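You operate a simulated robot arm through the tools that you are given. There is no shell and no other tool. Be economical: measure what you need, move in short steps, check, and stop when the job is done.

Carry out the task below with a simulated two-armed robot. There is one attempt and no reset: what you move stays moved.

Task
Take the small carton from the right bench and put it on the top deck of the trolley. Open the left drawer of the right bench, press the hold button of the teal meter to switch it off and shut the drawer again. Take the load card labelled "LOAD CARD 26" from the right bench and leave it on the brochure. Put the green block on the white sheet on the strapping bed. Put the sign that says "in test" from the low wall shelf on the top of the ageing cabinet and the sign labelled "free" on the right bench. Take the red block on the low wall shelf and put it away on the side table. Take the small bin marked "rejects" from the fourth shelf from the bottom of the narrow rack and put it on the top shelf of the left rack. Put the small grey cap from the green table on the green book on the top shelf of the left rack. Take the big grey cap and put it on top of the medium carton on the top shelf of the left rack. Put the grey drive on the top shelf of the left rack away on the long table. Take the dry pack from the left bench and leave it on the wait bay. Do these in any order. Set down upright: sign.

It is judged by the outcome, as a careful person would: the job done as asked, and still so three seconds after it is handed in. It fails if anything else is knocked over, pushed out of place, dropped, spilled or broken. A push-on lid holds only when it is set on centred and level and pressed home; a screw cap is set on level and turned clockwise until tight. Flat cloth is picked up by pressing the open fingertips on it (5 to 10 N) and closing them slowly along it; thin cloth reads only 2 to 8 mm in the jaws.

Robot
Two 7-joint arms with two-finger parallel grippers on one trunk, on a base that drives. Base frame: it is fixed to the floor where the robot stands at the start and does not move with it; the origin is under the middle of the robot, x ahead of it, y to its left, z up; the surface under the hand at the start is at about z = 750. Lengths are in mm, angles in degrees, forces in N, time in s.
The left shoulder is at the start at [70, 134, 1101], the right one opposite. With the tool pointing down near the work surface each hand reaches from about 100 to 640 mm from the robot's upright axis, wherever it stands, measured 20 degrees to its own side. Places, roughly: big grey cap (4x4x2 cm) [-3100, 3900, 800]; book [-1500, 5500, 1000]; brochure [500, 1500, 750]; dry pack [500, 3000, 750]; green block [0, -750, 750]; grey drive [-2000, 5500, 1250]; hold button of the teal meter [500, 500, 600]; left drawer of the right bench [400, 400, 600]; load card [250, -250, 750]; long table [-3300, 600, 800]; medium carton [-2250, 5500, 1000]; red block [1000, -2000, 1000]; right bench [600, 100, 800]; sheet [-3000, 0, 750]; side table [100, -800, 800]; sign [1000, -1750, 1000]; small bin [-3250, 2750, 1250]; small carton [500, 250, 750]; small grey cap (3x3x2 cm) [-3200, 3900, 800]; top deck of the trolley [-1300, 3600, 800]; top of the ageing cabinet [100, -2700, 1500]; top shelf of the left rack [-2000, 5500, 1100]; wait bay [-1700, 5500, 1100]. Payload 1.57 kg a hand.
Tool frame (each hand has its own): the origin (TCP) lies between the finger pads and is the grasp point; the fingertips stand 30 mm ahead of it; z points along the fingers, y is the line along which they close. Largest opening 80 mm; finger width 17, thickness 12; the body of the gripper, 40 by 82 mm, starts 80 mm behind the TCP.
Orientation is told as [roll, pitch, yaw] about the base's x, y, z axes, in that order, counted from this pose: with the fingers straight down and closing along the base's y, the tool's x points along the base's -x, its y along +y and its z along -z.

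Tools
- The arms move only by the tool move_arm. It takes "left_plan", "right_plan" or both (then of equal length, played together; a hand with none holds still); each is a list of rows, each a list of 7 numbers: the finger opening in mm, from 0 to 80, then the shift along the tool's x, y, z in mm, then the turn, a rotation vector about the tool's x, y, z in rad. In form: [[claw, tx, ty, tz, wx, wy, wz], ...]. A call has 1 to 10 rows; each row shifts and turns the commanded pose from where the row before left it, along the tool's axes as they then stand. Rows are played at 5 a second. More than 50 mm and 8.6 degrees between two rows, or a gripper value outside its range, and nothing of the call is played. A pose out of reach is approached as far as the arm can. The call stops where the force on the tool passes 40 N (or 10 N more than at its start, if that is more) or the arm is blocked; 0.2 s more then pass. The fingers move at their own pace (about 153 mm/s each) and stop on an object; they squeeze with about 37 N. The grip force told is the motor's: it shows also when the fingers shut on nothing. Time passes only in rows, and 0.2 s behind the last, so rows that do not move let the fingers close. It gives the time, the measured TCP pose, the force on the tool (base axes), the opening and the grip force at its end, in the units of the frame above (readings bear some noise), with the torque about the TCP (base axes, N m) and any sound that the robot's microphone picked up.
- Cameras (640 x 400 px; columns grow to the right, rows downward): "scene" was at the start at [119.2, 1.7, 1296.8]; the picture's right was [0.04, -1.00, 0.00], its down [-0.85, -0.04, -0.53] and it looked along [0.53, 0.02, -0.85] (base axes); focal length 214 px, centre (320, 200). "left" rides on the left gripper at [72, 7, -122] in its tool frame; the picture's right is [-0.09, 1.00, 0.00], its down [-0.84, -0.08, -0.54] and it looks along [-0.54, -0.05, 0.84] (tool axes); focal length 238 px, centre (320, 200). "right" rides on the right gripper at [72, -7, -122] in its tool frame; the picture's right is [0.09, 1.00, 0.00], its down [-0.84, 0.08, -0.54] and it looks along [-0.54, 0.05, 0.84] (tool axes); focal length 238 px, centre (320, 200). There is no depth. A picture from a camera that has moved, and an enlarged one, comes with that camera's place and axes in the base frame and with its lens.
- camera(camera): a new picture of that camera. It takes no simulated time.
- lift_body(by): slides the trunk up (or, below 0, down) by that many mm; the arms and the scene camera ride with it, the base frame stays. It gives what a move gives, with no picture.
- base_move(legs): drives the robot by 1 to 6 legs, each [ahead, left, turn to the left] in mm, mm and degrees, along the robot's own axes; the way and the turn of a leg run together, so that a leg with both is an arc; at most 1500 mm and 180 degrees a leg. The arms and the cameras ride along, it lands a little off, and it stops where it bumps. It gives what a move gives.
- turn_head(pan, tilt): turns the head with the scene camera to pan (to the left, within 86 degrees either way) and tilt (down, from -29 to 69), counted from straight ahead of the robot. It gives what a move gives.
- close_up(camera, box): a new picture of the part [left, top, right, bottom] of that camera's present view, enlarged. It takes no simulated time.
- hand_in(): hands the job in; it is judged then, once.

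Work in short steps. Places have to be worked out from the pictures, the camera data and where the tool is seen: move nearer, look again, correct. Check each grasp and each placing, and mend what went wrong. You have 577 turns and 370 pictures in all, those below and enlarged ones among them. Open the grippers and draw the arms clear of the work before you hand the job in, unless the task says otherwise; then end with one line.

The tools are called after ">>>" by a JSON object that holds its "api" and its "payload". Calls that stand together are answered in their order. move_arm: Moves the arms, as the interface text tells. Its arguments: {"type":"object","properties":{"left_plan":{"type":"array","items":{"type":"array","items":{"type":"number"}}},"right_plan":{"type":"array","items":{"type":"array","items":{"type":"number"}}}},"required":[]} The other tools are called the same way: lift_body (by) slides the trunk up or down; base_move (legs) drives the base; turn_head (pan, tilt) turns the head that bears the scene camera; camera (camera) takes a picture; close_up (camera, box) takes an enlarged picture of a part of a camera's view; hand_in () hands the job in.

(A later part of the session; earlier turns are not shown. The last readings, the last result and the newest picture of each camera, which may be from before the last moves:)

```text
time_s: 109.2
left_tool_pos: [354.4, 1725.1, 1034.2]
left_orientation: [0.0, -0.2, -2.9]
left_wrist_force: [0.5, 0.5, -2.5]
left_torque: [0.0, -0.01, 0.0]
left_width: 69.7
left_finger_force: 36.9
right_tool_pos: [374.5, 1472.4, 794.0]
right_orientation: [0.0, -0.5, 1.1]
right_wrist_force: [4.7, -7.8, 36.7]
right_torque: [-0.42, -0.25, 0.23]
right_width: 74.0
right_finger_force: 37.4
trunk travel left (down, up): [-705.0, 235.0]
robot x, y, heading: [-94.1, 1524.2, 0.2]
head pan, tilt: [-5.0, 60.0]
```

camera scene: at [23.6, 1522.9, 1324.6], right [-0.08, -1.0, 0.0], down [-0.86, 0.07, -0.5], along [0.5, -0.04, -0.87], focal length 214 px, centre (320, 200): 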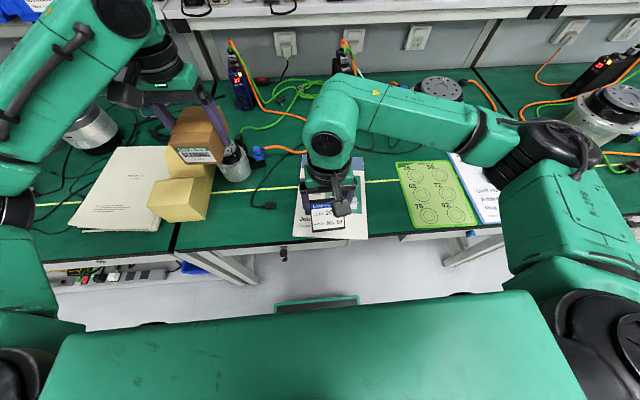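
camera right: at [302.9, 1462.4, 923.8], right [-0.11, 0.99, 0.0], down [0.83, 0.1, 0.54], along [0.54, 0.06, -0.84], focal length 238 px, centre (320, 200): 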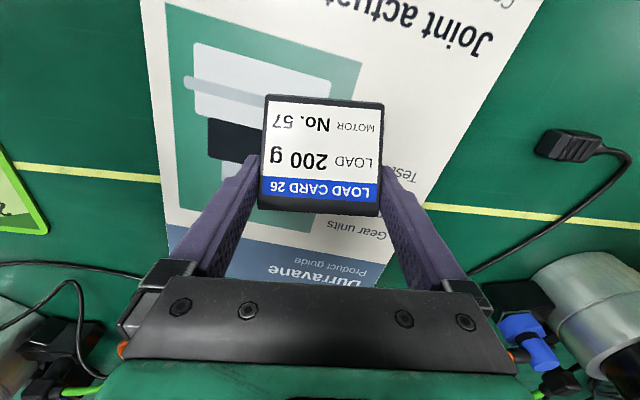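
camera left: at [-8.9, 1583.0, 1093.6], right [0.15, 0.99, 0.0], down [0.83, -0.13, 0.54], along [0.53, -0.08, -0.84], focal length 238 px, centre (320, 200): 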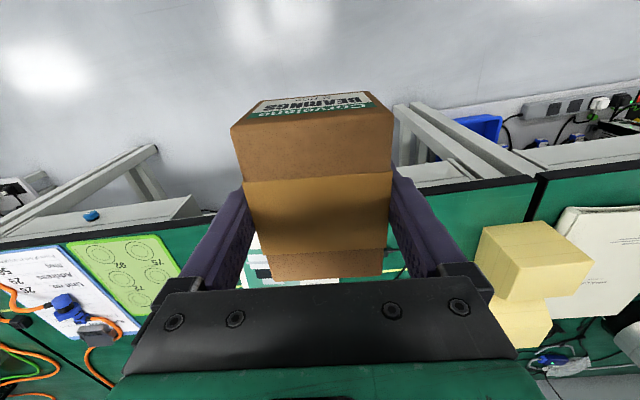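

Contact made; relieve a little, release and rise.

>>> {"api": "move_arm", "payload": {"right_plan": [[40, 0, 0, -3, 0, 0, 0], [80, 0, 0, 0, 0, 0, 0], [80, 0, 0, 0, 0, 0, 0], [80, 0, 0, -20, 0, 0, 0], [80, 0, 0, -45, 0, 0, 0], [80, 0, 0, -45, 0, 0, 0], [80, 0, 0, -45, 0, 0, 0]]}}

>>> {"api": "camera", "payload": {"camera": "right"}}

```text
time_s: 110.8
left_tool_pos: [358.3, 1726.5, 1031.9]
left_orientation: [0.1, 0.1, -2.8]
left_wrist_force: [0.2, 0.3, -2.6]
left_torque: [0.0, -0.03, 0.02]
left_width: 69.9
left_finger_force: 37.1
right_tool_pos: [373.2, 1469.8, 949.7]
right_orientation: [0.0, 0.0, 1.3]
right_wrist_force: [0.1, 0.5, 0.7]
right_torque: [-0.01, 0.04, -0.02]
right_width: 80.0
right_finger_force: 0.1
trunk travel left (down, up): [-705.0, 235.0]
robot x, y, heading: [-92.5, 1529.3, 0.0]
head pan, tilt: [-5.0, 60.0]
```

```text
311 pictures are left
camera right: at [302.8, 1461.2, 1071.2], right [-0.11, 0.99, 0.0], down [0.84, 0.1, 0.54], along [0.54, 0.06, -0.84], focal length 238 px, centre (320, 200)
```

right: 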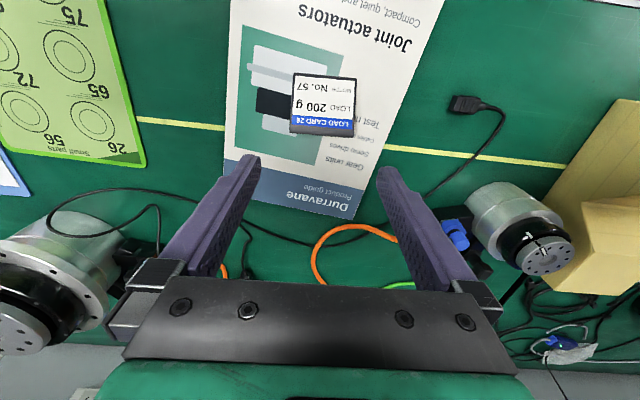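

Card is on the brochure. Back off and drive left toward the dry pack near y=3000.

>>> {"api": "base_move", "payload": {"legs": [[-330, 0, 0], [0, 1400, 0]]}}

>>> {"api": "turn_head", "payload": {"pan": 0, "tilt": 40}}

>>> {"api": "camera", "payload": {"camera": "scene"}}

>>> {"api": "turn_head", "payload": {"pan": 80, "tilt": 20}}

>>> {"api": "camera", "payload": {"camera": "scene"}}

```text
time_s: 119.5
left_tool_pos: [39.1, 3115.1, 1033.0]
left_orientation: [0.0, 0.1, -3.7]
left_wrist_force: [1.0, 0.5, -2.5]
left_torque: [0.0, 0.0, -0.01]
left_width: 69.6
left_finger_force: 37.3
right_tool_pos: [51.8, 2857.1, 948.2]
right_orientation: [0.0, 0.1, 0.5]
right_wrist_force: [-0.2, 0.2, 0.1]
right_torque: [0.01, 0.01, -0.02]
right_width: 79.9
right_finger_force: 0.0
trunk travel left (down, up): [-705.0, 235.0]
robot x, y, heading: [-415.0, 2926.3, -0.6]
head pan, tilt: [-5.0, 60.0]
```

```text
time_s: 120.4
left_tool_pos: [38.7, 3114.9, 1032.4]
left_orientation: [0.0, 0.1, -3.8]
left_wrist_force: [0.1, -0.9, -1.9]
left_torque: [-0.01, 0.0, -0.03]
left_width: 69.6
left_finger_force: 37.4
right_tool_pos: [52.7, 2858.1, 948.4]
right_orientation: [0.0, 0.0, 0.4]
right_wrist_force: [-0.5, -0.7, -1.2]
right_torque: [0.01, -0.02, -0.01]
right_width: 80.3
right_finger_force: 0.0
trunk travel left (down, up): [-705.0, 235.0]
robot x, y, heading: [-416.5, 2923.9, -0.5]
head pan, tilt: [0.0, 40.0]
```

```text
310 pictures are left
camera scene: at [-280.1, 2922.2, 1351.2], right [-0.01, -1.0, 0.0], down [-0.64, 0.01, -0.77], along [0.77, -0.01, -0.64], focal length 214 px, centre (320, 200)
```

scene: 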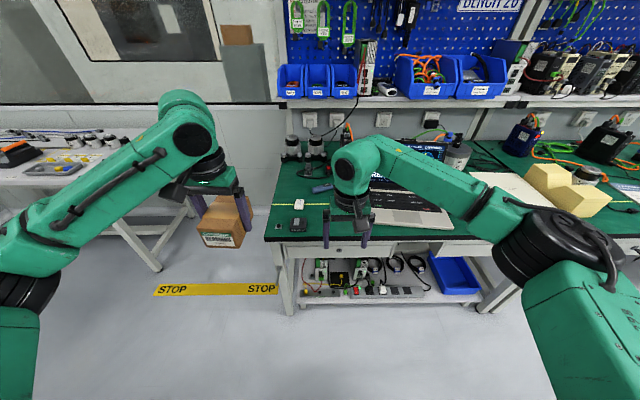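

```text
time_s: 121.9
left_tool_pos: [38.6, 3115.6, 1031.7]
left_orientation: [0.0, 0.1, -3.7]
left_wrist_force: [-0.2, 0.4, -2.2]
left_torque: [-0.01, 0.03, -0.01]
left_width: 69.7
left_finger_force: 37.0
right_tool_pos: [51.4, 2857.4, 948.1]
right_orientation: [0.1, 0.0, 0.4]
right_wrist_force: [-0.3, -0.9, 0.8]
right_torque: [-0.01, -0.03, 0.0]
right_width: 80.0
right_finger_force: 0.1
trunk travel left (down, up): [-705.0, 235.0]
robot x, y, heading: [-414.3, 2927.0, -0.8]
head pan, tilt: [80.0, 20.0]
```

```text
309 pictures are left
camera scene: at [-347.7, 3014.7, 1382.7], right [0.98, -0.19, 0.0], down [-0.06, -0.34, -0.94], along [0.17, 0.92, -0.34], focal length 214 px, centre (320, 200)
```

scene: 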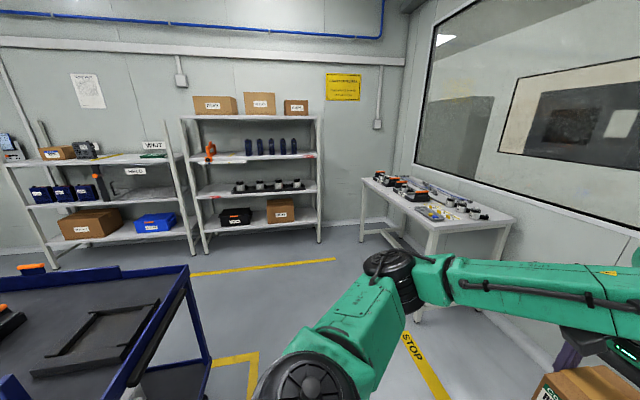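

>>> {"api": "turn_head", "payload": {"pan": 0, "tilt": 40}}

>>> {"api": "close_up", "payload": {"camera": "scene", "box": [250, 120, 490, 260]}}

>>> {"api": "camera", "payload": {"camera": "right"}}

```text
time_s: 123.4
left_tool_pos: [38.2, 3115.2, 1031.8]
left_orientation: [-0.1, 0.0, -3.6]
left_wrist_force: [-0.7, -0.2, -1.2]
left_torque: [0.01, 0.01, 0.01]
left_width: 69.5
left_finger_force: 37.1
right_tool_pos: [51.6, 2859.4, 948.7]
right_orientation: [0.0, 0.1, 0.4]
right_wrist_force: [-0.5, -0.2, -1.1]
right_torque: [0.0, -0.01, -0.01]
right_width: 80.0
right_finger_force: 0.0
trunk travel left (down, up): [-705.0, 235.0]
robot x, y, heading: [-418.0, 2928.2, -0.8]
head pan, tilt: [0.0, 40.0]
```

```text
2.67 times, centred on (370, 190) of scene
camera zoom: at [-280.0, 2922.3, 1351.3], right [-0.01, -1.0, 0.0], down [-0.64, 0.01, -0.77], along [0.77, -0.01, -0.64], focal length 572 px, centre (187, 227)
```

zoom: 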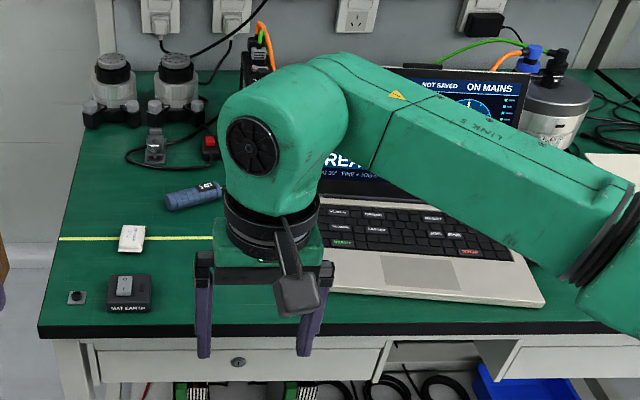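

```text
307 pictures are left
camera right: at [-19.6, 2850.9, 1070.5], right [-0.1, 0.99, 0.0], down [0.84, 0.08, 0.54], along [0.54, 0.05, -0.84], focal length 238 px, centre (320, 200)
```

right: 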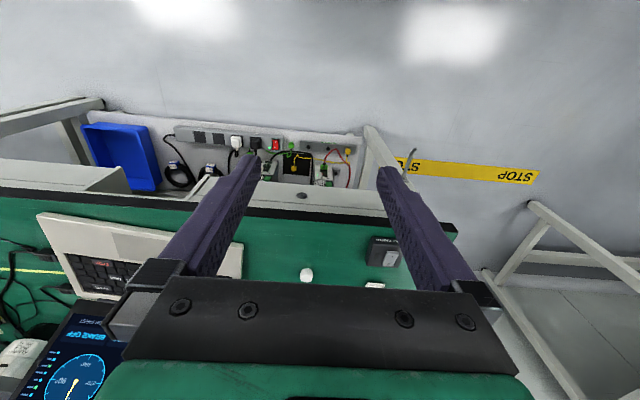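

The white sachet at about [411, 3001] looks like the dry pack. Drive up to it.

>>> {"api": "base_move", "payload": {"legs": [[330, 100, 0.7]]}}

>>> {"api": "turn_head", "payload": {"pan": 0, "tilt": 58}}

>>> {"api": "camera", "payload": {"camera": "scene"}}

>>> {"api": "camera", "payload": {"camera": "right"}}

```text
time_s: 125.7
left_tool_pos: [362.0, 3218.5, 1031.8]
left_orientation: [0.0, 0.0, -3.0]
left_wrist_force: [-0.7, -0.2, -1.9]
left_torque: [-0.01, 0.03, -0.02]
left_width: 69.6
left_finger_force: 36.5
right_tool_pos: [378.5, 2961.6, 948.5]
right_orientation: [0.1, 0.1, 1.3]
right_wrist_force: [-1.0, -0.2, 0.0]
right_torque: [-0.01, 0.0, -0.02]
right_width: 80.0
right_finger_force: 0.0
trunk travel left (down, up): [-705.0, 235.0]
robot x, y, heading: [-92.6, 3020.7, 0.2]
head pan, tilt: [0.0, 40.0]
```

```text
time_s: 126.5
left_tool_pos: [362.0, 3217.7, 1032.7]
left_orientation: [0.0, 0.1, -2.9]
left_wrist_force: [0.3, -0.4, -2.1]
left_torque: [-0.01, -0.01, 0.04]
left_width: 69.7
left_finger_force: 36.6
right_tool_pos: [379.8, 2962.1, 948.6]
right_orientation: [0.0, -0.1, 1.3]
right_wrist_force: [-0.2, 0.8, -0.5]
right_torque: [0.0, -0.01, 0.02]
right_width: 80.1
right_finger_force: 0.1
trunk travel left (down, up): [-705.0, 235.0]
robot x, y, heading: [-87.0, 3024.6, -0.1]
head pan, tilt: [0.0, 58.0]
```

```text
306 pictures are left
camera scene: at [30.1, 3021.5, 1326.9], right [0.0, -1.0, 0.0], down [-0.85, 0.0, -0.53], along [0.53, 0.0, -0.85], focal length 214 px, centre (320, 200)
```

scene: 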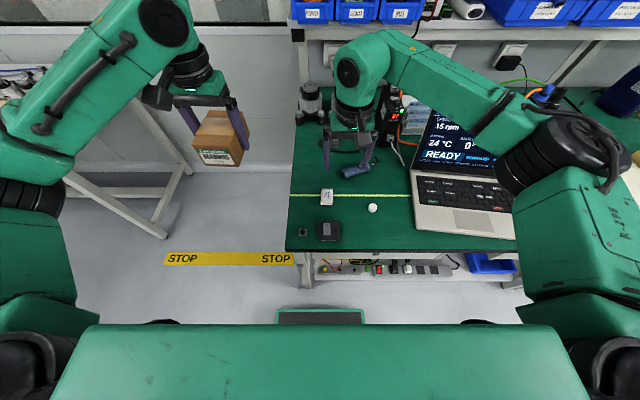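

```text
305 pictures are left
camera right: at [307.6, 2954.0, 1070.5], right [-0.11, 0.99, 0.0], down [0.83, 0.1, 0.54], along [0.54, 0.06, -0.84], focal length 238 px, centre (320, 200)
```

right: 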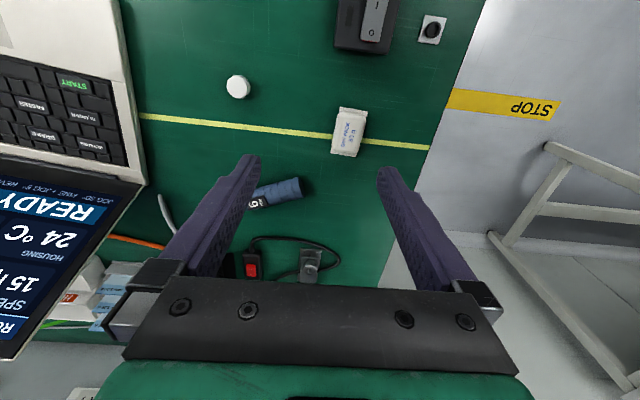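

>>> {"api": "close_up", "payload": {"camera": "right", "box": [200, 60, 400, 190]}}

```text
3.08 times, centred on (300, 125) of right
camera zoom: at [307.6, 2954.0, 1070.5], right [-0.11, 0.99, 0.0], down [0.83, 0.1, 0.54], along [0.54, 0.06, -0.84], focal length 733 px, centre (382, 431)
```

zoom: 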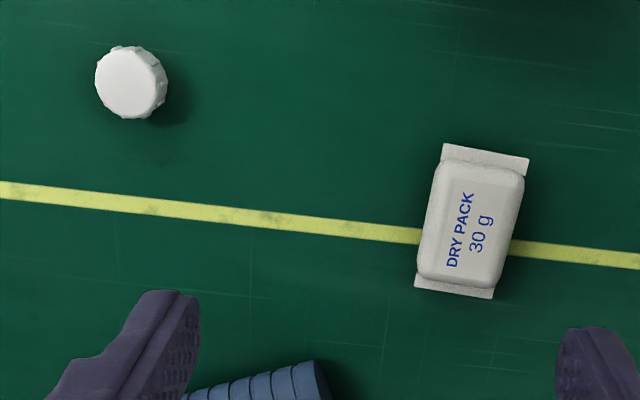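

Dry pack confirmed at about [397, 3000], long axis ~along x (yaw -4°). Move above and descend.

>>> {"api": "move_arm", "payload": {"right_plan": [[70, -17, 38, 0, 0, 0, 0.09], [70, 0, 0, 45, 0, 0, 0], [70, 0, 0, 45, 0, 0, 0], [70, 0, 0, 30, 0, 0, 0], [70, 0, 0, 0, 0, 0, 0]]}}

>>> {"api": "camera", "payload": {"camera": "right"}}

```text
time_s: 127.7
left_tool_pos: [362.5, 3217.9, 1031.4]
left_orientation: [0.0, 0.0, -2.9]
left_wrist_force: [0.0, -0.7, -3.2]
left_torque: [0.02, 0.04, 0.01]
left_width: 69.6
left_finger_force: 36.9
right_tool_pos: [395.1, 3002.1, 827.8]
right_orientation: [0.0, 0.0, -3.8]
right_wrist_force: [0.0, -0.1, -0.1]
right_torque: [0.01, -0.01, -0.01]
right_width: 69.9
right_finger_force: 0.0
trunk travel left (down, up): [-705.0, 235.0]
robot x, y, heading: [-88.8, 3023.3, 0.1]
head pan, tilt: [0.0, 58.0]
```

```text
303 pictures are left
camera right: at [323.0, 3000.0, 948.6], right [-0.02, 1.0, 0.0], down [0.84, 0.02, 0.54], along [0.54, 0.01, -0.84], focal length 238 px, centre (320, 200)
```

right: 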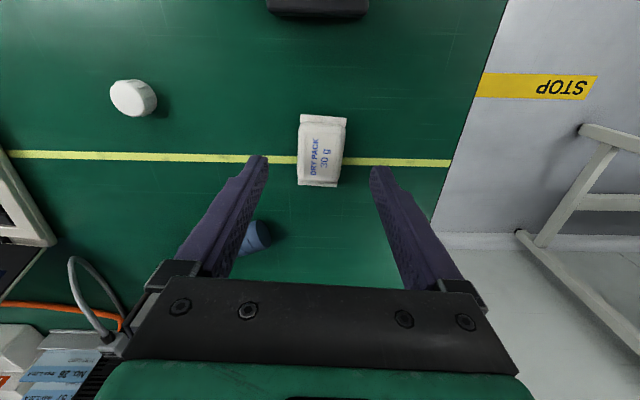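

>>> {"api": "move_arm", "payload": {"right_plan": [[70, 0, 0, 20, 0, 0, 0], [70, 0, 0, 15, 0, 0, 0], [70, 0, 0, 7, 0, 0, 0], [40, 0, 0, 0, 0, 0, 0], [25, 0, 0, 0, 0, 0, 0], [25, 0, 0, 0, 0, 0, 0]]}}

>>> {"api": "camera", "payload": {"camera": "right"}}

```text
time_s: 129.1
left_tool_pos: [361.5, 3220.5, 1031.4]
left_orientation: [-0.1, 0.0, -2.9]
left_wrist_force: [0.9, -0.4, -2.7]
left_torque: [-0.01, 0.01, 0.01]
left_width: 69.7
left_finger_force: 36.9
right_tool_pos: [393.7, 3001.7, 785.5]
right_orientation: [0.1, -0.1, -3.9]
right_wrist_force: [-0.1, 0.4, 0.2]
right_torque: [-0.03, 0.02, -0.02]
right_width: 36.8
right_finger_force: 36.9
trunk travel left (down, up): [-705.0, 235.0]
robot x, y, heading: [-89.2, 3021.5, 0.2]
head pan, tilt: [0.0, 58.0]
```

```text
302 pictures are left
camera right: at [322.7, 2999.4, 907.3], right [-0.02, 1.0, 0.0], down [0.84, 0.02, 0.54], along [0.54, 0.01, -0.84], focal length 238 px, centre (320, 200)
```

right: 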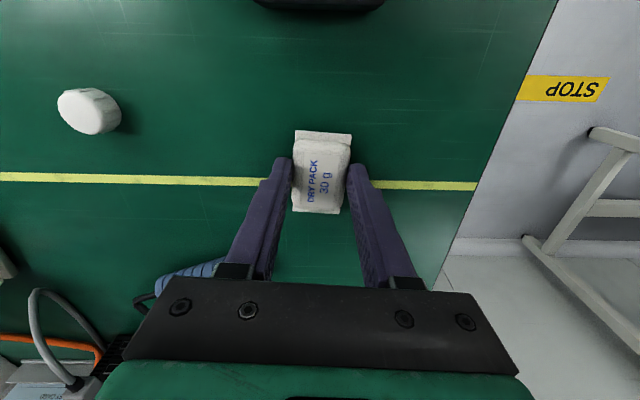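

Grip at 36.8 mm. Lift and check.

>>> {"api": "move_arm", "payload": {"right_plan": [[25, 0, 0, -15, 0, 0, 0], [25, 0, 0, -40, 0, 0, 0], [25, 0, 0, -45, 0, 0, 0], [25, 0, 0, -45, 0, 0, 0], [25, 0, 0, -45, 0, 0, 0]]}}

>>> {"api": "camera", "payload": {"camera": "right"}}

>>> {"api": "base_move", "payload": {"legs": [[-350, 0, 0]]}}

>>> {"api": "turn_head", "payload": {"pan": 86, "tilt": 35}}

>>> {"api": "camera", "payload": {"camera": "scene"}}

```text
time_s: 130.3
left_tool_pos: [361.7, 3218.3, 1031.8]
left_orientation: [0.1, 0.0, -2.9]
left_wrist_force: [-0.1, -0.2, -3.4]
left_torque: [0.0, 0.0, -0.01]
left_width: 69.3
left_finger_force: 37.3
right_tool_pos: [395.0, 3001.4, 979.0]
right_orientation: [0.0, 0.0, -3.9]
right_wrist_force: [-0.2, 0.6, 1.0]
right_torque: [-0.02, -0.02, -0.04]
right_width: 36.8
right_finger_force: 36.9
trunk travel left (down, up): [-705.0, 235.0]
robot x, y, heading: [-89.8, 3019.2, 0.2]
head pan, tilt: [0.0, 58.0]
```

```text
301 pictures are left
camera right: at [322.3, 2999.8, 1100.2], right [-0.02, 1.0, 0.0], down [0.84, 0.02, 0.54], along [0.54, 0.01, -0.84], focal length 238 px, centre (320, 200)
```

right: 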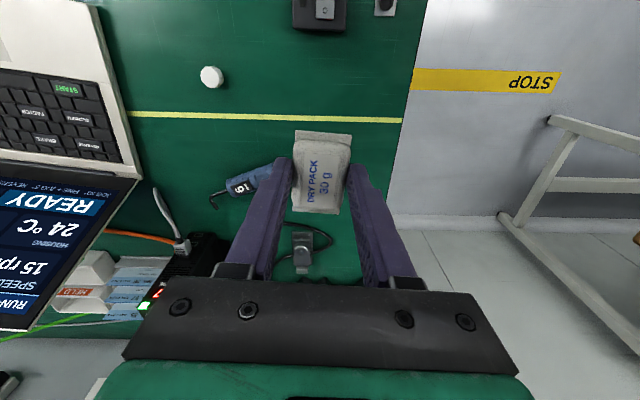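

```text
time_s: 132.5
left_tool_pos: [18.6, 3216.4, 1032.7]
left_orientation: [0.0, 0.1, -3.1]
left_wrist_force: [0.3, -0.3, -1.9]
left_torque: [-0.01, 0.05, -0.02]
left_width: 69.6
left_finger_force: 37.0
right_tool_pos: [49.9, 2998.5, 978.0]
right_orientation: [0.1, 0.0, -4.2]
right_wrist_force: [0.6, -0.1, -0.6]
right_torque: [0.04, 0.01, 0.01]
right_width: 36.5
right_finger_force: 36.9
trunk travel left (down, up): [-705.0, 235.0]
robot x, y, heading: [-438.1, 3021.0, 0.1]
head pan, tilt: [0.0, 58.0]
```

```text
time_s: 134.1
left_tool_pos: [17.3, 3215.7, 1031.7]
left_orientation: [-0.1, 0.1, -3.1]
left_wrist_force: [0.4, -0.4, -2.2]
left_torque: [-0.02, 0.01, -0.01]
left_width: 69.7
left_finger_force: 36.8
right_tool_pos: [50.9, 2998.0, 977.8]
right_orientation: [0.1, -0.1, -4.2]
right_wrist_force: [-0.3, 0.2, -0.7]
right_torque: [-0.02, 0.0, 0.05]
right_width: 36.5
right_finger_force: 37.4
trunk travel left (down, up): [-705.0, 235.0]
robot x, y, heading: [-436.6, 3019.3, 0.1]
head pan, tilt: [85.9, 35.0]
```

```text
300 pictures are left
camera scene: at [-377.5, 3108.5, 1358.8], right [1.0, -0.07, 0.0], down [-0.04, -0.57, -0.82], along [0.06, 0.82, -0.57], focal length 214 px, centre (320, 200)
```

scene: 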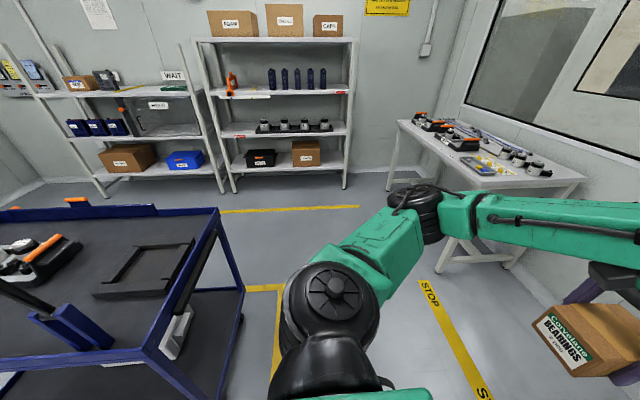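

Dry pack held. Turn left 90° to face the trolley and racks, back up a little to have clearance, and look.

>>> {"api": "base_move", "payload": {"legs": [[0, 0, 90], [-250, 0, 0]]}}

>>> {"api": "turn_head", "payload": {"pan": 50, "tilt": 35}}

>>> {"api": "camera", "payload": {"camera": "scene"}}

```text
time_s: 139.7
left_tool_pos: [-623.3, 3231.4, 1029.9]
left_orientation: [0.0, 0.0, 85.3]
left_wrist_force: [0.2, 0.3, -3.1]
left_torque: [-0.02, -0.01, -0.02]
left_width: 69.6
left_finger_force: 37.1
right_tool_pos: [-405.2, 3257.0, 977.2]
right_orientation: [0.0, 0.2, 84.3]
right_wrist_force: [-0.5, -0.5, 0.0]
right_torque: [-0.01, 0.03, 0.02]
right_width: 36.8
right_finger_force: 37.0
trunk travel left (down, up): [-705.0, 235.0]
robot x, y, heading: [-440.3, 2773.6, 88.6]
head pan, tilt: [85.9, 35.0]
```

```text
time_s: 140.7
left_tool_pos: [-624.5, 3231.7, 1030.7]
left_orientation: [0.0, 0.2, 85.3]
left_wrist_force: [-0.3, -0.3, -2.2]
left_torque: [0.0, 0.01, 0.02]
left_width: 69.8
left_finger_force: 36.4
right_tool_pos: [-404.3, 3256.1, 976.9]
right_orientation: [-0.1, 0.0, 84.2]
right_wrist_force: [-0.1, -0.4, -0.5]
right_torque: [-0.02, 0.02, -0.01]
right_width: 36.5
right_finger_force: 37.3
trunk travel left (down, up): [-705.0, 235.0]
robot x, y, heading: [-442.8, 2770.8, 88.4]
head pan, tilt: [50.0, 35.0]
```

```text
299 pictures are left
camera scene: at [-506.1, 2880.5, 1358.8], right [0.66, 0.75, 0.0], down [0.43, -0.38, -0.82], along [-0.61, 0.54, -0.57], focal length 214 px, centre (320, 200)
```

scene: 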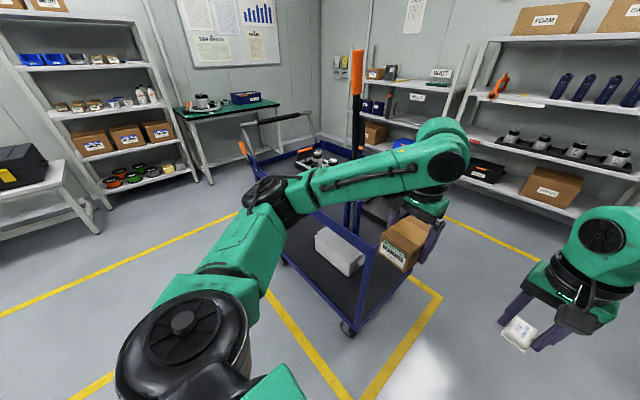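

>>> {"api": "base_move", "payload": {"legs": [[0, 450, 1.5]]}}

>>> {"api": "turn_head", "payload": {"pan": 10, "tilt": 35}}

>>> {"api": "camera", "payload": {"camera": "scene"}}

```text
time_s: 143.4
left_tool_pos: [-1075.8, 3236.3, 1032.4]
left_orientation: [-0.1, 0.2, 86.5]
left_wrist_force: [0.1, -0.1, -2.3]
left_torque: [0.02, -0.02, -0.03]
left_width: 69.5
left_finger_force: 36.9
right_tool_pos: [-858.1, 3266.3, 977.2]
right_orientation: [0.0, 0.1, 85.4]
right_wrist_force: [-0.4, -0.3, 0.4]
right_torque: [0.04, 0.03, 0.01]
right_width: 36.7
right_finger_force: 36.7
trunk travel left (down, up): [-705.0, 235.0]
robot x, y, heading: [-883.2, 2782.3, 89.3]
head pan, tilt: [50.0, 35.0]
```

```text
time_s: 144.5
left_tool_pos: [-1076.1, 3234.4, 1031.2]
left_orientation: [0.0, 0.1, 86.6]
left_wrist_force: [0.3, 0.1, -2.2]
left_torque: [-0.03, 0.02, 0.02]
left_width: 69.4
left_finger_force: 37.2
right_tool_pos: [-859.3, 3265.6, 976.8]
right_orientation: [0.0, 0.0, 85.4]
right_wrist_force: [-0.3, 0.7, -0.5]
right_torque: [0.04, 0.02, 0.0]
right_width: 36.7
right_finger_force: 37.0
trunk travel left (down, up): [-705.0, 235.0]
robot x, y, heading: [-885.2, 2780.8, 89.6]
head pan, tilt: [10.0, 35.0]
```

```text
298 pictures are left
camera scene: at [-899.6, 2916.9, 1358.8], right [0.99, 0.17, 0.0], down [0.1, -0.57, -0.82], along [-0.14, 0.81, -0.57], focal length 214 px, centre (320, 200)
```

scene: 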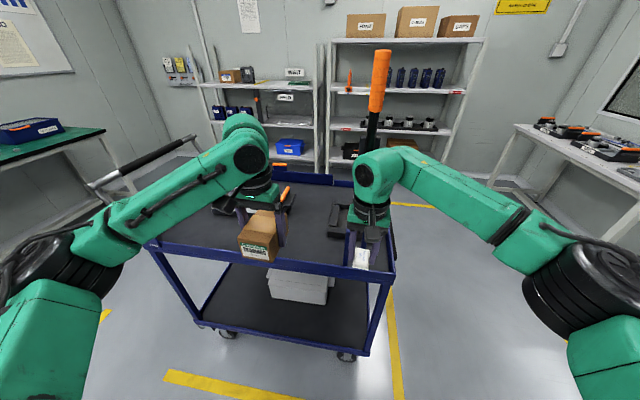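

>>> {"api": "camera", "payload": {"camera": "left"}}

>>> {"api": "move_arm", "payload": {"right_plan": [[25, 40, 0, 0, 0, 0, 0], [25, 40, 0, 0, 0, 0, 0], [25, 40, 0, 0, 0, 0, 0]]}}

```text
297 pictures are left
camera left: at [-1088.3, 3163.5, 1154.4], right [-0.99, 0.15, 0.0], down [0.13, 0.83, 0.54], along [0.08, 0.53, -0.84], focal length 238 px, centre (320, 200)
```

left: 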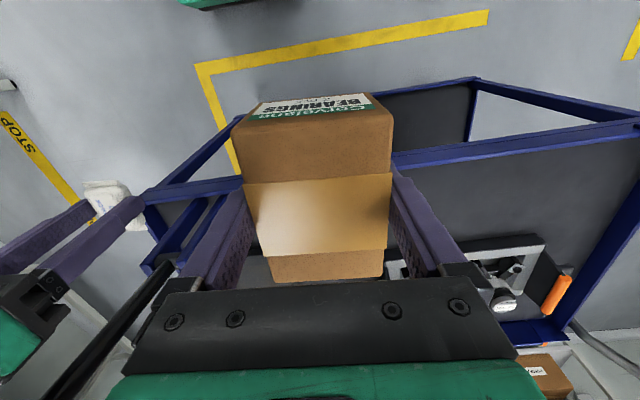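

```text
time_s: 145.3
left_tool_pos: [-1077.7, 3235.2, 1031.5]
left_orientation: [-0.1, 0.0, 86.4]
left_wrist_force: [0.3, -0.9, -1.9]
left_torque: [0.0, 0.03, -0.01]
left_width: 69.9
left_finger_force: 36.4
right_tool_pos: [-868.0, 3143.8, 977.0]
right_orientation: [0.0, 0.0, 85.2]
right_wrist_force: [0.6, -1.2, -0.8]
right_torque: [0.01, -0.02, 0.03]
right_width: 36.7
right_finger_force: 37.4
trunk travel left (down, up): [-705.0, 235.0]
robot x, y, heading: [-885.6, 2779.7, 90.0]
head pan, tilt: [10.0, 35.0]
```

A tall rod stands on the trolley at about (-876, 3345), so I'll retract the right hand more, then drive forward 130.

>>> {"api": "move_arm", "payload": {"right_plan": [[25, 40, -25, 0, 0, 0, 0], [25, 35, -25, 0, 0, 0, 0]]}}

>>> {"api": "base_move", "payload": {"legs": [[130, 60, 0]]}}

>>> {"api": "turn_head", "payload": {"pan": 15, "tilt": 50}}

>>> {"api": "camera", "payload": {"camera": "scene"}}

>>> {"api": "camera", "payload": {"camera": "right"}}

```text
time_s: 145.9
left_tool_pos: [-1075.2, 3233.2, 1032.7]
left_orientation: [0.1, 0.0, 86.6]
left_wrist_force: [0.4, 0.5, -1.6]
left_torque: [0.01, 0.02, 0.0]
left_width: 69.8
left_finger_force: 37.0
right_tool_pos: [-823.9, 3065.4, 978.8]
right_orientation: [-0.1, -0.1, 85.3]
right_wrist_force: [-0.9, -0.6, 0.0]
right_torque: [0.03, -0.02, 0.02]
right_width: 36.7
right_finger_force: 37.2
trunk travel left (down, up): [-705.0, 235.0]
robot x, y, heading: [-884.2, 2782.8, 89.4]
head pan, tilt: [10.0, 35.0]
```

```text
time_s: 147.2
left_tool_pos: [-1134.3, 3368.2, 1032.9]
left_orientation: [0.0, 0.1, 86.3]
left_wrist_force: [-0.3, -0.8, -2.0]
left_torque: [-0.01, -0.01, -0.01]
left_width: 69.8
left_finger_force: 36.7
right_tool_pos: [-882.9, 3199.9, 979.2]
right_orientation: [0.0, -0.1, 85.3]
right_wrist_force: [0.1, -0.1, -0.5]
right_torque: [0.01, 0.02, 0.0]
right_width: 36.7
right_finger_force: 36.7
trunk travel left (down, up): [-705.0, 235.0]
robot x, y, heading: [-946.3, 2916.7, 89.5]
head pan, tilt: [10.0, 35.0]
```

```text
time_s: 148.0
left_tool_pos: [-1134.9, 3369.0, 1031.1]
left_orientation: [0.0, 0.0, 86.3]
left_wrist_force: [0.1, 0.3, -2.5]
left_torque: [0.0, 0.01, -0.02]
left_width: 69.6
left_finger_force: 36.9
right_tool_pos: [-883.8, 3201.3, 978.6]
right_orientation: [-0.1, 0.0, 85.2]
right_wrist_force: [-1.2, -1.0, 0.2]
right_torque: [-0.01, 0.01, -0.03]
right_width: 36.8
right_finger_force: 37.2
trunk travel left (down, up): [-705.0, 235.0]
robot x, y, heading: [-941.7, 2914.3, 89.4]
head pan, tilt: [15.0, 50.0]
```

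```text
296 pictures are left
camera scene: at [-962.9, 3038.8, 1337.1], right [0.97, 0.25, 0.0], down [0.19, -0.74, -0.64], along [-0.16, 0.62, -0.77], focal length 214 px, centre (320, 200)
```

scene: 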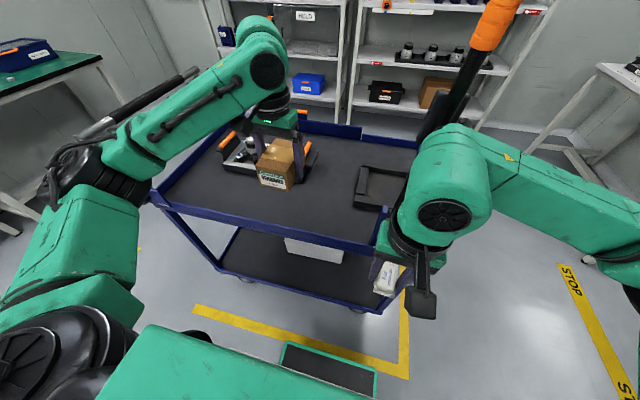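

```text
295 pictures are left
camera right: at [-882.1, 3128.9, 1100.3], right [-1.0, -0.01, 0.0], down [-0.01, 0.84, 0.54], along [0.0, 0.54, -0.84], focal length 238 px, centre (320, 200)
```

right: 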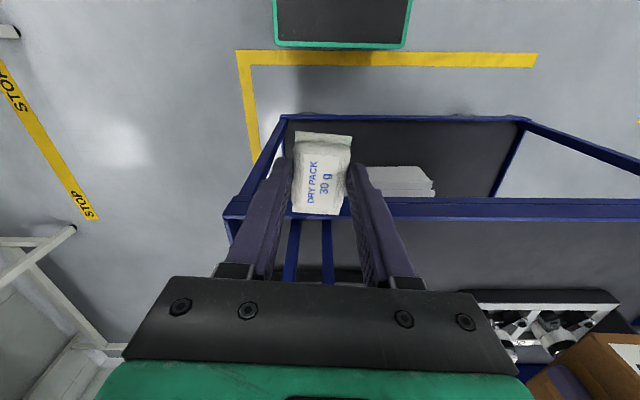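

The deck is free around x=-1140, y=3440. Extend the left hand there and descend toward the deck.

>>> {"api": "move_arm", "payload": {"left_plan": [[30, -38, 0, 0, 0, 0, 0], [30, -38, 0, 0, 0, 0, 0], [30, 0, 0, 45, 0, 0, 0], [30, 0, 0, 45, 0, 0, 0], [30, 0, 0, 30, 0, 0, 0], [30, 0, 0, 0, 0, 0, 0]]}}

>>> {"api": "camera", "payload": {"camera": "scene"}}

```text
time_s: 149.4
left_tool_pos: [-1128.9, 3442.3, 911.3]
left_orientation: [-0.1, -0.1, 86.3]
left_wrist_force: [-0.9, 0.4, -2.0]
left_torque: [0.01, -0.02, -0.01]
left_width: 69.7
left_finger_force: 37.5
right_tool_pos: [-883.0, 3199.0, 978.4]
right_orientation: [0.1, 0.1, 85.3]
right_wrist_force: [0.5, 0.1, 0.0]
right_torque: [-0.01, 0.04, 0.02]
right_width: 36.3
right_finger_force: 36.5
trunk travel left (down, up): [-705.0, 235.0]
robot x, y, heading: [-943.7, 2914.9, 89.3]
head pan, tilt: [15.0, 50.0]
```

```text
294 pictures are left
camera scene: at [-962.9, 3037.8, 1337.1], right [0.97, 0.25, 0.0], down [0.19, -0.74, -0.64], along [-0.16, 0.62, -0.77], focal length 214 px, centre (320, 200)
```

scene: 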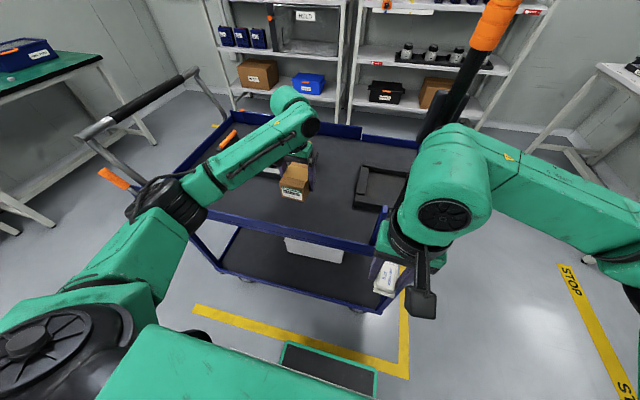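

>>> {"api": "move_arm", "payload": {"left_plan": [[30, 0, 0, 25, 0, 0, 0], [30, 0, 0, 20, 0, 0, 0], [30, 0, 0, 8, 0, 0, 0], [30, 0, 0, 6, 0, 0, 0], [30, 0, 0, 5, 0, 0, 0]]}}

>>> {"api": "close_up", "payload": {"camera": "scene", "box": [210, 120, 370, 240]}}

```text
time_s: 150.6
left_tool_pos: [-1129.0, 3444.4, 848.2]
left_orientation: [0.0, 0.1, 86.4]
left_wrist_force: [-0.1, -0.1, -1.7]
left_torque: [-0.04, 0.01, 0.0]
left_width: 69.5
left_finger_force: 36.8
right_tool_pos: [-881.5, 3201.8, 978.9]
right_orientation: [0.0, 0.0, 85.2]
right_wrist_force: [0.2, 0.9, 0.1]
right_torque: [0.02, 0.0, 0.01]
right_width: 36.3
right_finger_force: 37.0
trunk travel left (down, up): [-705.0, 235.0]
robot x, y, heading: [-942.1, 2917.4, 89.4]
head pan, tilt: [15.0, 50.0]
```

```text
3.33 times, centred on (290, 180) of scene
camera zoom: at [-962.7, 3038.4, 1337.1], right [0.97, 0.25, 0.0], down [0.19, -0.74, -0.64], along [-0.16, 0.62, -0.77], focal length 715 px, centre (420, 267)
```

zoom: 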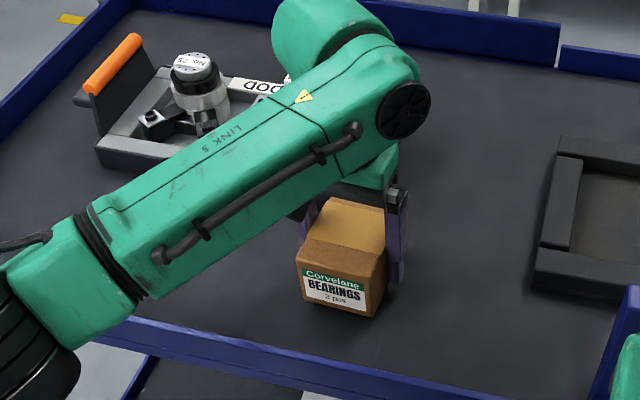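

>>> {"api": "move_arm", "payload": {"left_plan": [[30, 0, 0, 5, 0, 0, 0], [30, 0, 0, 4, 0, 0, 0], [30, 0, 0, 4, 0, 0, 0], [30, 0, 0, 4, 0, 0, 0], [30, 0, 0, 4, 0, 0, 0], [30, 0, 0, 4, 0, 0, 0]]}}

```text
time_s: 151.9
left_tool_pos: [-1129.0, 3446.7, 834.2]
left_orientation: [0.0, -1.1, 86.4]
left_wrist_force: [0.2, -6.7, 19.5]
left_torque: [-0.29, 0.04, -0.06]
left_width: 69.8
left_finger_force: 22.3
right_tool_pos: [-882.7, 3197.6, 979.5]
right_orientation: [0.1, -0.1, 85.2]
right_wrist_force: [0.0, 0.0, -0.1]
right_torque: [0.03, -0.04, -0.03]
right_width: 36.6
right_finger_force: 37.2
trunk travel left (down, up): [-705.0, 235.0]
robot x, y, heading: [-948.8, 2915.6, 89.3]
head pan, tilt: [15.0, 50.0]
stopped in row 6 (left hand): the force on the tool passed its limit at 41 N (the readings are from after the stop); the commanded pose is now the measured one
```

Contact at z=834. Release and rise.

>>> {"api": "move_arm", "payload": {"left_plan": [[76, 0, 0, -2, 0, 0, 0], [80, 0, 0, 0, 0, 0, 0], [80, 0, 0, -15, 0, 0, 0], [80, 0, 0, -45, 0, 0, 0], [80, 0, 0, -45, 0, 0, 0], [80, 0, 0, -45, 0, 0, 0], [80, 0, 0, -45, 0, 0, 0]]}}

>>> {"api": "camera", "payload": {"camera": "left"}}

```text
time_s: 153.5
left_tool_pos: [-1128.8, 3442.9, 1027.8]
left_orientation: [-0.1, -0.9, 86.4]
left_wrist_force: [-0.4, -0.4, 0.4]
left_torque: [0.02, 0.05, -0.01]
left_width: 80.3
left_finger_force: 0.1
right_tool_pos: [-882.7, 3200.5, 978.7]
right_orientation: [0.1, -0.1, 85.3]
right_wrist_force: [0.9, 0.1, -0.4]
right_torque: [-0.01, 0.03, 0.02]
right_width: 36.5
right_finger_force: 37.2
trunk travel left (down, up): [-705.0, 235.0]
robot x, y, heading: [-944.4, 2914.7, 89.3]
head pan, tilt: [15.0, 50.0]
```

```text
292 pictures are left
camera left: at [-1140.5, 3370.0, 1150.3], right [-0.99, 0.15, 0.0], down [0.13, 0.82, 0.55], along [0.08, 0.55, -0.83], focal length 238 px, centre (320, 200)
```

left: 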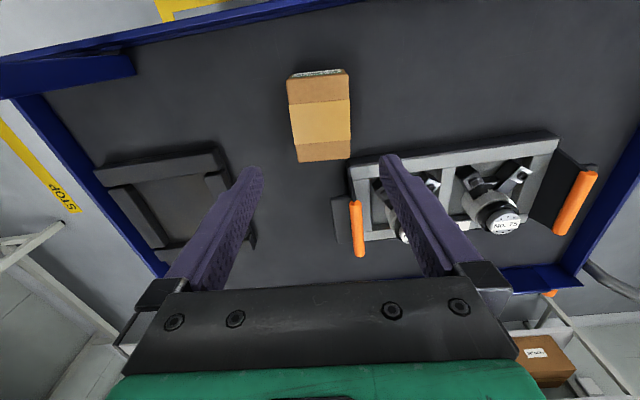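

Carton placed. Drive around the trolley's right side toward the left rack.

>>> {"api": "base_move", "payload": {"legs": [[-350, 0, 0.6], [0, -690, 0], [1100, 0, 0], [950, 0, 0]]}}

>>> {"api": "turn_head", "payload": {"pan": 40, "tilt": 25}}

>>> {"api": "camera", "payload": {"camera": "scene"}}

```text
time_s: 168.7
left_tool_pos: [-457.2, 5094.8, 1029.5]
left_orientation: [0.0, -0.8, 86.8]
left_wrist_force: [-0.3, 1.3, 0.9]
left_torque: [0.01, 0.0, 0.0]
left_width: 79.9
left_finger_force: 0.0
right_tool_pos: [-209.7, 4852.7, 979.1]
right_orientation: [0.0, -0.1, 85.6]
right_wrist_force: [0.3, -0.4, -0.7]
right_torque: [0.0, 0.01, -0.01]
right_width: 36.7
right_finger_force: 36.9
trunk travel left (down, up): [-705.0, 235.0]
robot x, y, heading: [-268.9, 4565.2, 89.8]
head pan, tilt: [15.0, 50.0]
```

```text
time_s: 169.6
left_tool_pos: [-456.6, 5094.1, 1027.7]
left_orientation: [0.0, -0.8, 86.8]
left_wrist_force: [0.8, -0.2, 0.2]
left_torque: [0.03, 0.0, -0.01]
left_width: 80.0
left_finger_force: 0.0
right_tool_pos: [-208.4, 4852.6, 979.2]
right_orientation: [0.0, 0.0, 85.5]
right_wrist_force: [-0.2, -0.7, 0.0]
right_torque: [0.03, -0.01, 0.0]
right_width: 36.6
right_finger_force: 36.8
trunk travel left (down, up): [-705.0, 235.0]
robot x, y, heading: [-267.9, 4564.9, 89.9]
head pan, tilt: [40.0, 25.0]
```

```text
291 pictures are left
camera scene: at [-326.9, 4685.7, 1374.6], right [0.77, 0.64, 0.0], down [0.27, -0.33, -0.91], along [-0.58, 0.7, -0.42], focal length 214 px, centre (320, 200)
```

scene: 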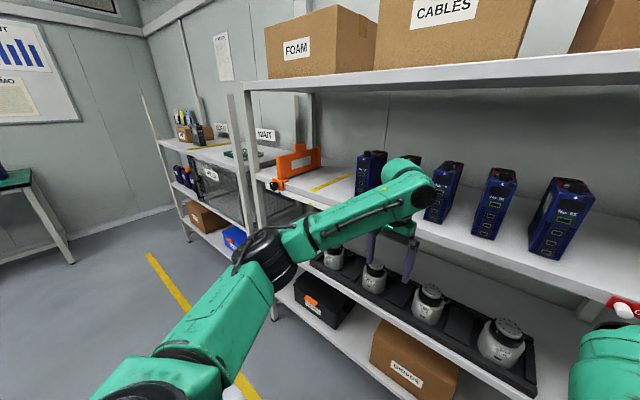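

>>> {"api": "base_move", "payload": {"legs": [[-150, 0, 0], [0, 1350, 0]]}}

>>> {"api": "lift_body", "payload": {"by": 230}}

>>> {"api": "turn_head", "payload": {"pan": 10, "tilt": 30}}

>>> {"api": "camera", "payload": {"camera": "scene"}}

```text
time_s: 177.2
left_tool_pos: [-1797.4, 4948.7, 1028.0]
left_orientation: [0.0, -0.8, 86.8]
left_wrist_force: [0.7, -0.6, -0.2]
left_torque: [0.02, 0.02, -0.02]
left_width: 80.0
left_finger_force: 0.2
right_tool_pos: [-1548.3, 4707.1, 979.2]
right_orientation: [-0.1, 0.0, 85.9]
right_wrist_force: [-0.9, 0.7, -0.8]
right_torque: [0.03, 0.01, 0.03]
right_width: 36.8
right_finger_force: 37.2
trunk travel left (down, up): [-705.0, 235.0]
robot x, y, heading: [-1605.0, 4420.0, 89.7]
head pan, tilt: [40.0, 25.0]
```

```text
time_s: 179.7
left_tool_pos: [-1798.2, 4949.1, 1258.2]
left_orientation: [0.0, -0.7, 87.0]
left_wrist_force: [0.8, 0.1, 0.9]
left_torque: [0.0, 0.04, 0.04]
left_width: 79.8
left_finger_force: 0.1
right_tool_pos: [-1548.5, 4708.0, 1208.5]
right_orientation: [0.0, -0.1, 85.8]
right_wrist_force: [0.4, 0.4, -0.2]
right_torque: [0.04, -0.05, 0.0]
right_width: 36.3
right_finger_force: 37.0
trunk travel left (down, up): [-935.0, 5.0]
robot x, y, heading: [-1605.5, 4421.9, 89.3]
head pan, tilt: [40.0, 25.0]
```

```text
time_s: 180.6
left_tool_pos: [-1797.5, 4949.0, 1258.3]
left_orientation: [0.1, -0.8, 86.9]
left_wrist_force: [-0.3, -0.5, 0.5]
left_torque: [0.01, -0.04, 0.0]
left_width: 80.2
left_finger_force: 0.0
right_tool_pos: [-1550.1, 4708.0, 1208.3]
right_orientation: [0.0, -0.1, 85.8]
right_wrist_force: [-0.5, -0.2, -1.2]
right_torque: [-0.02, 0.0, 0.01]
right_width: 36.5
right_finger_force: 36.6
trunk travel left (down, up): [-935.0, 5.0]
robot x, y, heading: [-1607.6, 4421.9, 89.9]
head pan, tilt: [10.0, 30.0]
```

```text
290 pictures are left
camera scene: at [-1623.5, 4558.8, 1596.7], right [0.99, 0.17, 0.0], down [0.09, -0.49, -0.87], along [-0.15, 0.85, -0.5], focal length 214 px, centre (320, 200)
```

scene: 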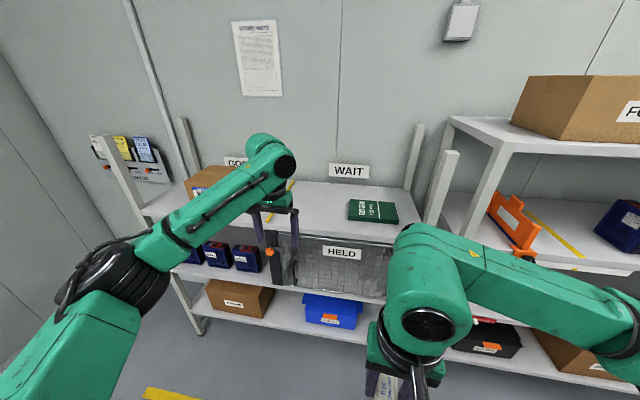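

>>> {"api": "close_up", "payload": {"camera": "scene", "box": [140, 140, 460, 290]}}

```text
2.00 times, centred on (300, 215) of scene
camera zoom: at [-1623.5, 4558.8, 1596.7], right [0.99, 0.17, 0.0], down [0.09, -0.49, -0.87], along [-0.15, 0.85, -0.5], focal length 429 px, centre (360, 170)
```

zoom: 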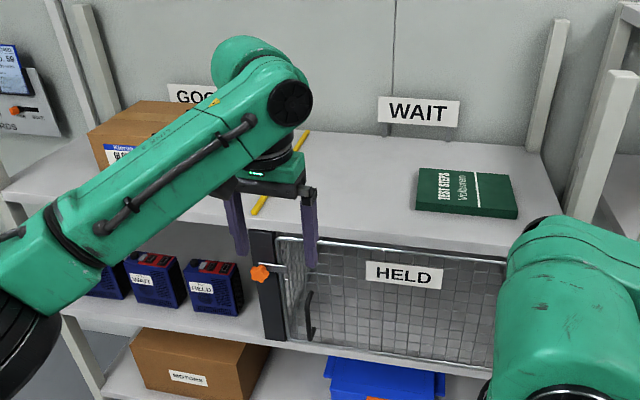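

The WAIT bay is right of the yellow tape; I'll put the dry pack left of the green book around [-1740, 5400]. Retract the left hand first, then approach.

>>> {"api": "move_arm", "payload": {"left_plan": [[80, 48, 0, 0, 0, 0, 0], [80, 48, 0, 0, 0, 0, 0], [80, 48, 0, 0, 0, 0, 0], [80, 48, 0, 0, 0, 0, 0]]}}

>>> {"api": "base_move", "payload": {"legs": [[0, 200, 0], [380, 0, 0]]}}

>>> {"api": "turn_head", "payload": {"pan": 0, "tilt": 45}}

>>> {"api": "camera", "payload": {"camera": "scene"}}

>>> {"api": "camera", "payload": {"camera": "right"}}

```text
time_s: 181.6
left_tool_pos: [-1809.6, 4753.7, 1258.0]
left_orientation: [0.1, -0.8, 87.0]
left_wrist_force: [0.8, 0.4, 0.2]
left_torque: [0.03, -0.01, -0.02]
left_width: 79.9
left_finger_force: 0.0
right_tool_pos: [-1550.1, 4704.5, 1209.1]
right_orientation: [0.0, -0.2, 85.8]
right_wrist_force: [0.3, -0.1, 0.5]
right_torque: [-0.01, -0.01, -0.02]
right_width: 36.4
right_finger_force: 37.4
trunk travel left (down, up): [-935.0, 5.0]
robot x, y, heading: [-1608.7, 4422.4, 90.0]
head pan, tilt: [10.0, 30.0]
```

```text
time_s: 185.2
left_tool_pos: [-2000.4, 5133.1, 1259.8]
left_orientation: [-0.1, -0.9, 86.7]
left_wrist_force: [-0.7, -0.6, -0.2]
left_torque: [0.03, -0.03, 0.0]
left_width: 80.1
left_finger_force: 0.1
right_tool_pos: [-1740.9, 5083.2, 1209.4]
right_orientation: [0.0, -0.3, 85.5]
right_wrist_force: [0.0, -1.0, -1.0]
right_torque: [0.01, -0.04, -0.01]
right_width: 36.5
right_finger_force: 36.5
trunk travel left (down, up): [-935.0, 5.0]
robot x, y, heading: [-1796.6, 4800.5, 90.0]
head pan, tilt: [10.0, 30.0]
```

```text
time_s: 185.9
left_tool_pos: [-2000.0, 5135.5, 1258.2]
left_orientation: [0.0, -0.7, 86.6]
left_wrist_force: [-0.1, 0.5, -0.8]
left_torque: [-0.01, -0.01, 0.0]
left_width: 79.9
left_finger_force: 0.0
right_tool_pos: [-1740.7, 5086.2, 1208.1]
right_orientation: [0.0, 0.0, 85.5]
right_wrist_force: [0.7, 0.6, 0.4]
right_torque: [0.01, -0.02, 0.03]
right_width: 36.6
right_finger_force: 37.1
trunk travel left (down, up): [-935.0, 5.0]
robot x, y, heading: [-1798.7, 4800.6, 89.7]
head pan, tilt: [0.0, 45.0]
```

```text
288 pictures are left
camera scene: at [-1799.5, 4929.9, 1574.1], right [1.0, -0.01, 0.0], down [0.0, -0.71, -0.71], along [0.0, 0.71, -0.71], focal length 214 px, centre (320, 200)
```

scene: 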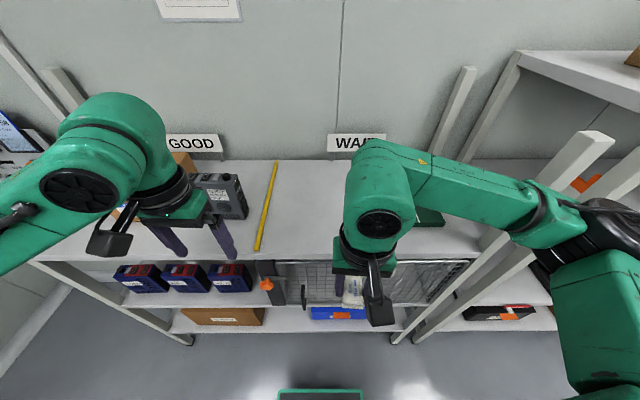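

```text
287 pictures are left
camera right: at [-1739.0, 5013.7, 1330.4], right [-1.0, -0.01, 0.0], down [-0.01, 0.84, 0.54], along [-0.01, 0.54, -0.84], focal length 238 px, centre (320, 200)
```

right: 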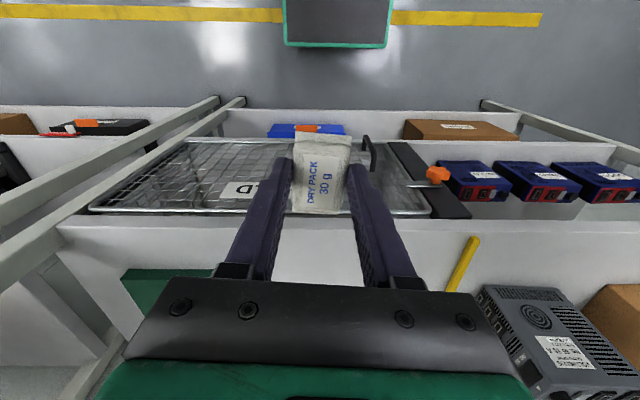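

>>> {"api": "move_arm", "payload": {"right_plan": [[25, -49, 0, 0, 0, 0, 0], [25, -49, 0, 0, 0, 0, 0], [25, -49, 0, 0, 0, 0, 0], [25, -49, 0, 0, 0, 0, 0], [25, -49, 0, 0, 0, 0, 0], [25, -45, 0, 0, 0, 0, 0], [25, 0, 0, 25, 0, 0, 0], [25, 0, 0, 0, 0, 0, 0]]}}

>>> {"api": "camera", "payload": {"camera": "right"}}

```text
time_s: 187.7
left_tool_pos: [-1999.9, 5133.8, 1259.1]
left_orientation: [0.0, -0.9, 86.7]
left_wrist_force: [-0.5, -0.8, -0.7]
left_torque: [-0.02, -0.03, -0.01]
left_width: 79.9
left_finger_force: 0.1
right_tool_pos: [-1715.5, 5374.8, 1183.5]
right_orientation: [0.0, -0.1, 85.5]
right_wrist_force: [-0.2, 0.3, 0.4]
right_torque: [0.01, 0.03, 0.0]
right_width: 36.5
right_finger_force: 36.6
trunk travel left (down, up): [-935.0, 5.0]
robot x, y, heading: [-1800.1, 4796.8, 89.7]
head pan, tilt: [0.0, 45.0]
```

```text
286 pictures are left
camera right: at [-1714.3, 5302.5, 1305.0], right [-1.0, -0.01, 0.0], down [-0.01, 0.84, 0.54], along [-0.01, 0.54, -0.84], focal length 238 px, centre (320, 200)
```

right: 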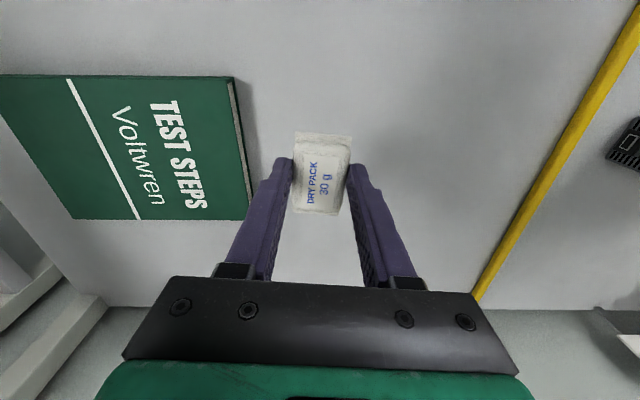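

Shift away from the book and lower.

>>> {"api": "move_arm", "payload": {"right_plan": [[25, 0, 40, 0, 0, 0, 0], [25, 0, 0, 15, 0, 0, 0], [25, 0, 0, 15, 0, 0, 0], [25, 0, 0, 6, 0, 0, 0], [25, 0, 0, 6, 0, 0, 0], [25, 0, 0, 5, 0, 0, 0], [25, 0, 0, 5, 0, 0, 0], [25, 0, 0, 5, 0, 0, 0]]}}

>>> {"api": "camera", "payload": {"camera": "right"}}

```text
time_s: 189.5
left_tool_pos: [-2001.4, 5136.2, 1258.2]
left_orientation: [0.0, -0.9, 86.7]
left_wrist_force: [0.9, -0.3, 0.0]
left_torque: [0.03, 0.03, 0.01]
left_width: 80.2
left_finger_force: 0.1
right_tool_pos: [-1758.1, 5378.1, 1126.5]
right_orientation: [0.0, 0.0, 85.6]
right_wrist_force: [-0.8, 0.1, -0.8]
right_torque: [-0.04, 0.01, 0.03]
right_width: 36.5
right_finger_force: 36.9
trunk travel left (down, up): [-935.0, 5.0]
robot x, y, heading: [-1804.9, 4798.6, 90.0]
head pan, tilt: [0.0, 45.0]
```

```text
285 pictures are left
camera right: at [-1756.6, 5305.8, 1248.0], right [-1.0, -0.01, 0.0], down [-0.01, 0.84, 0.54], along [-0.01, 0.54, -0.84], focal length 238 px, centre (320, 200)
```

right: 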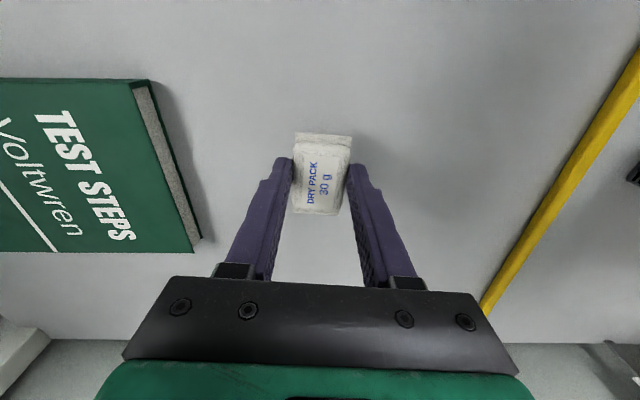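

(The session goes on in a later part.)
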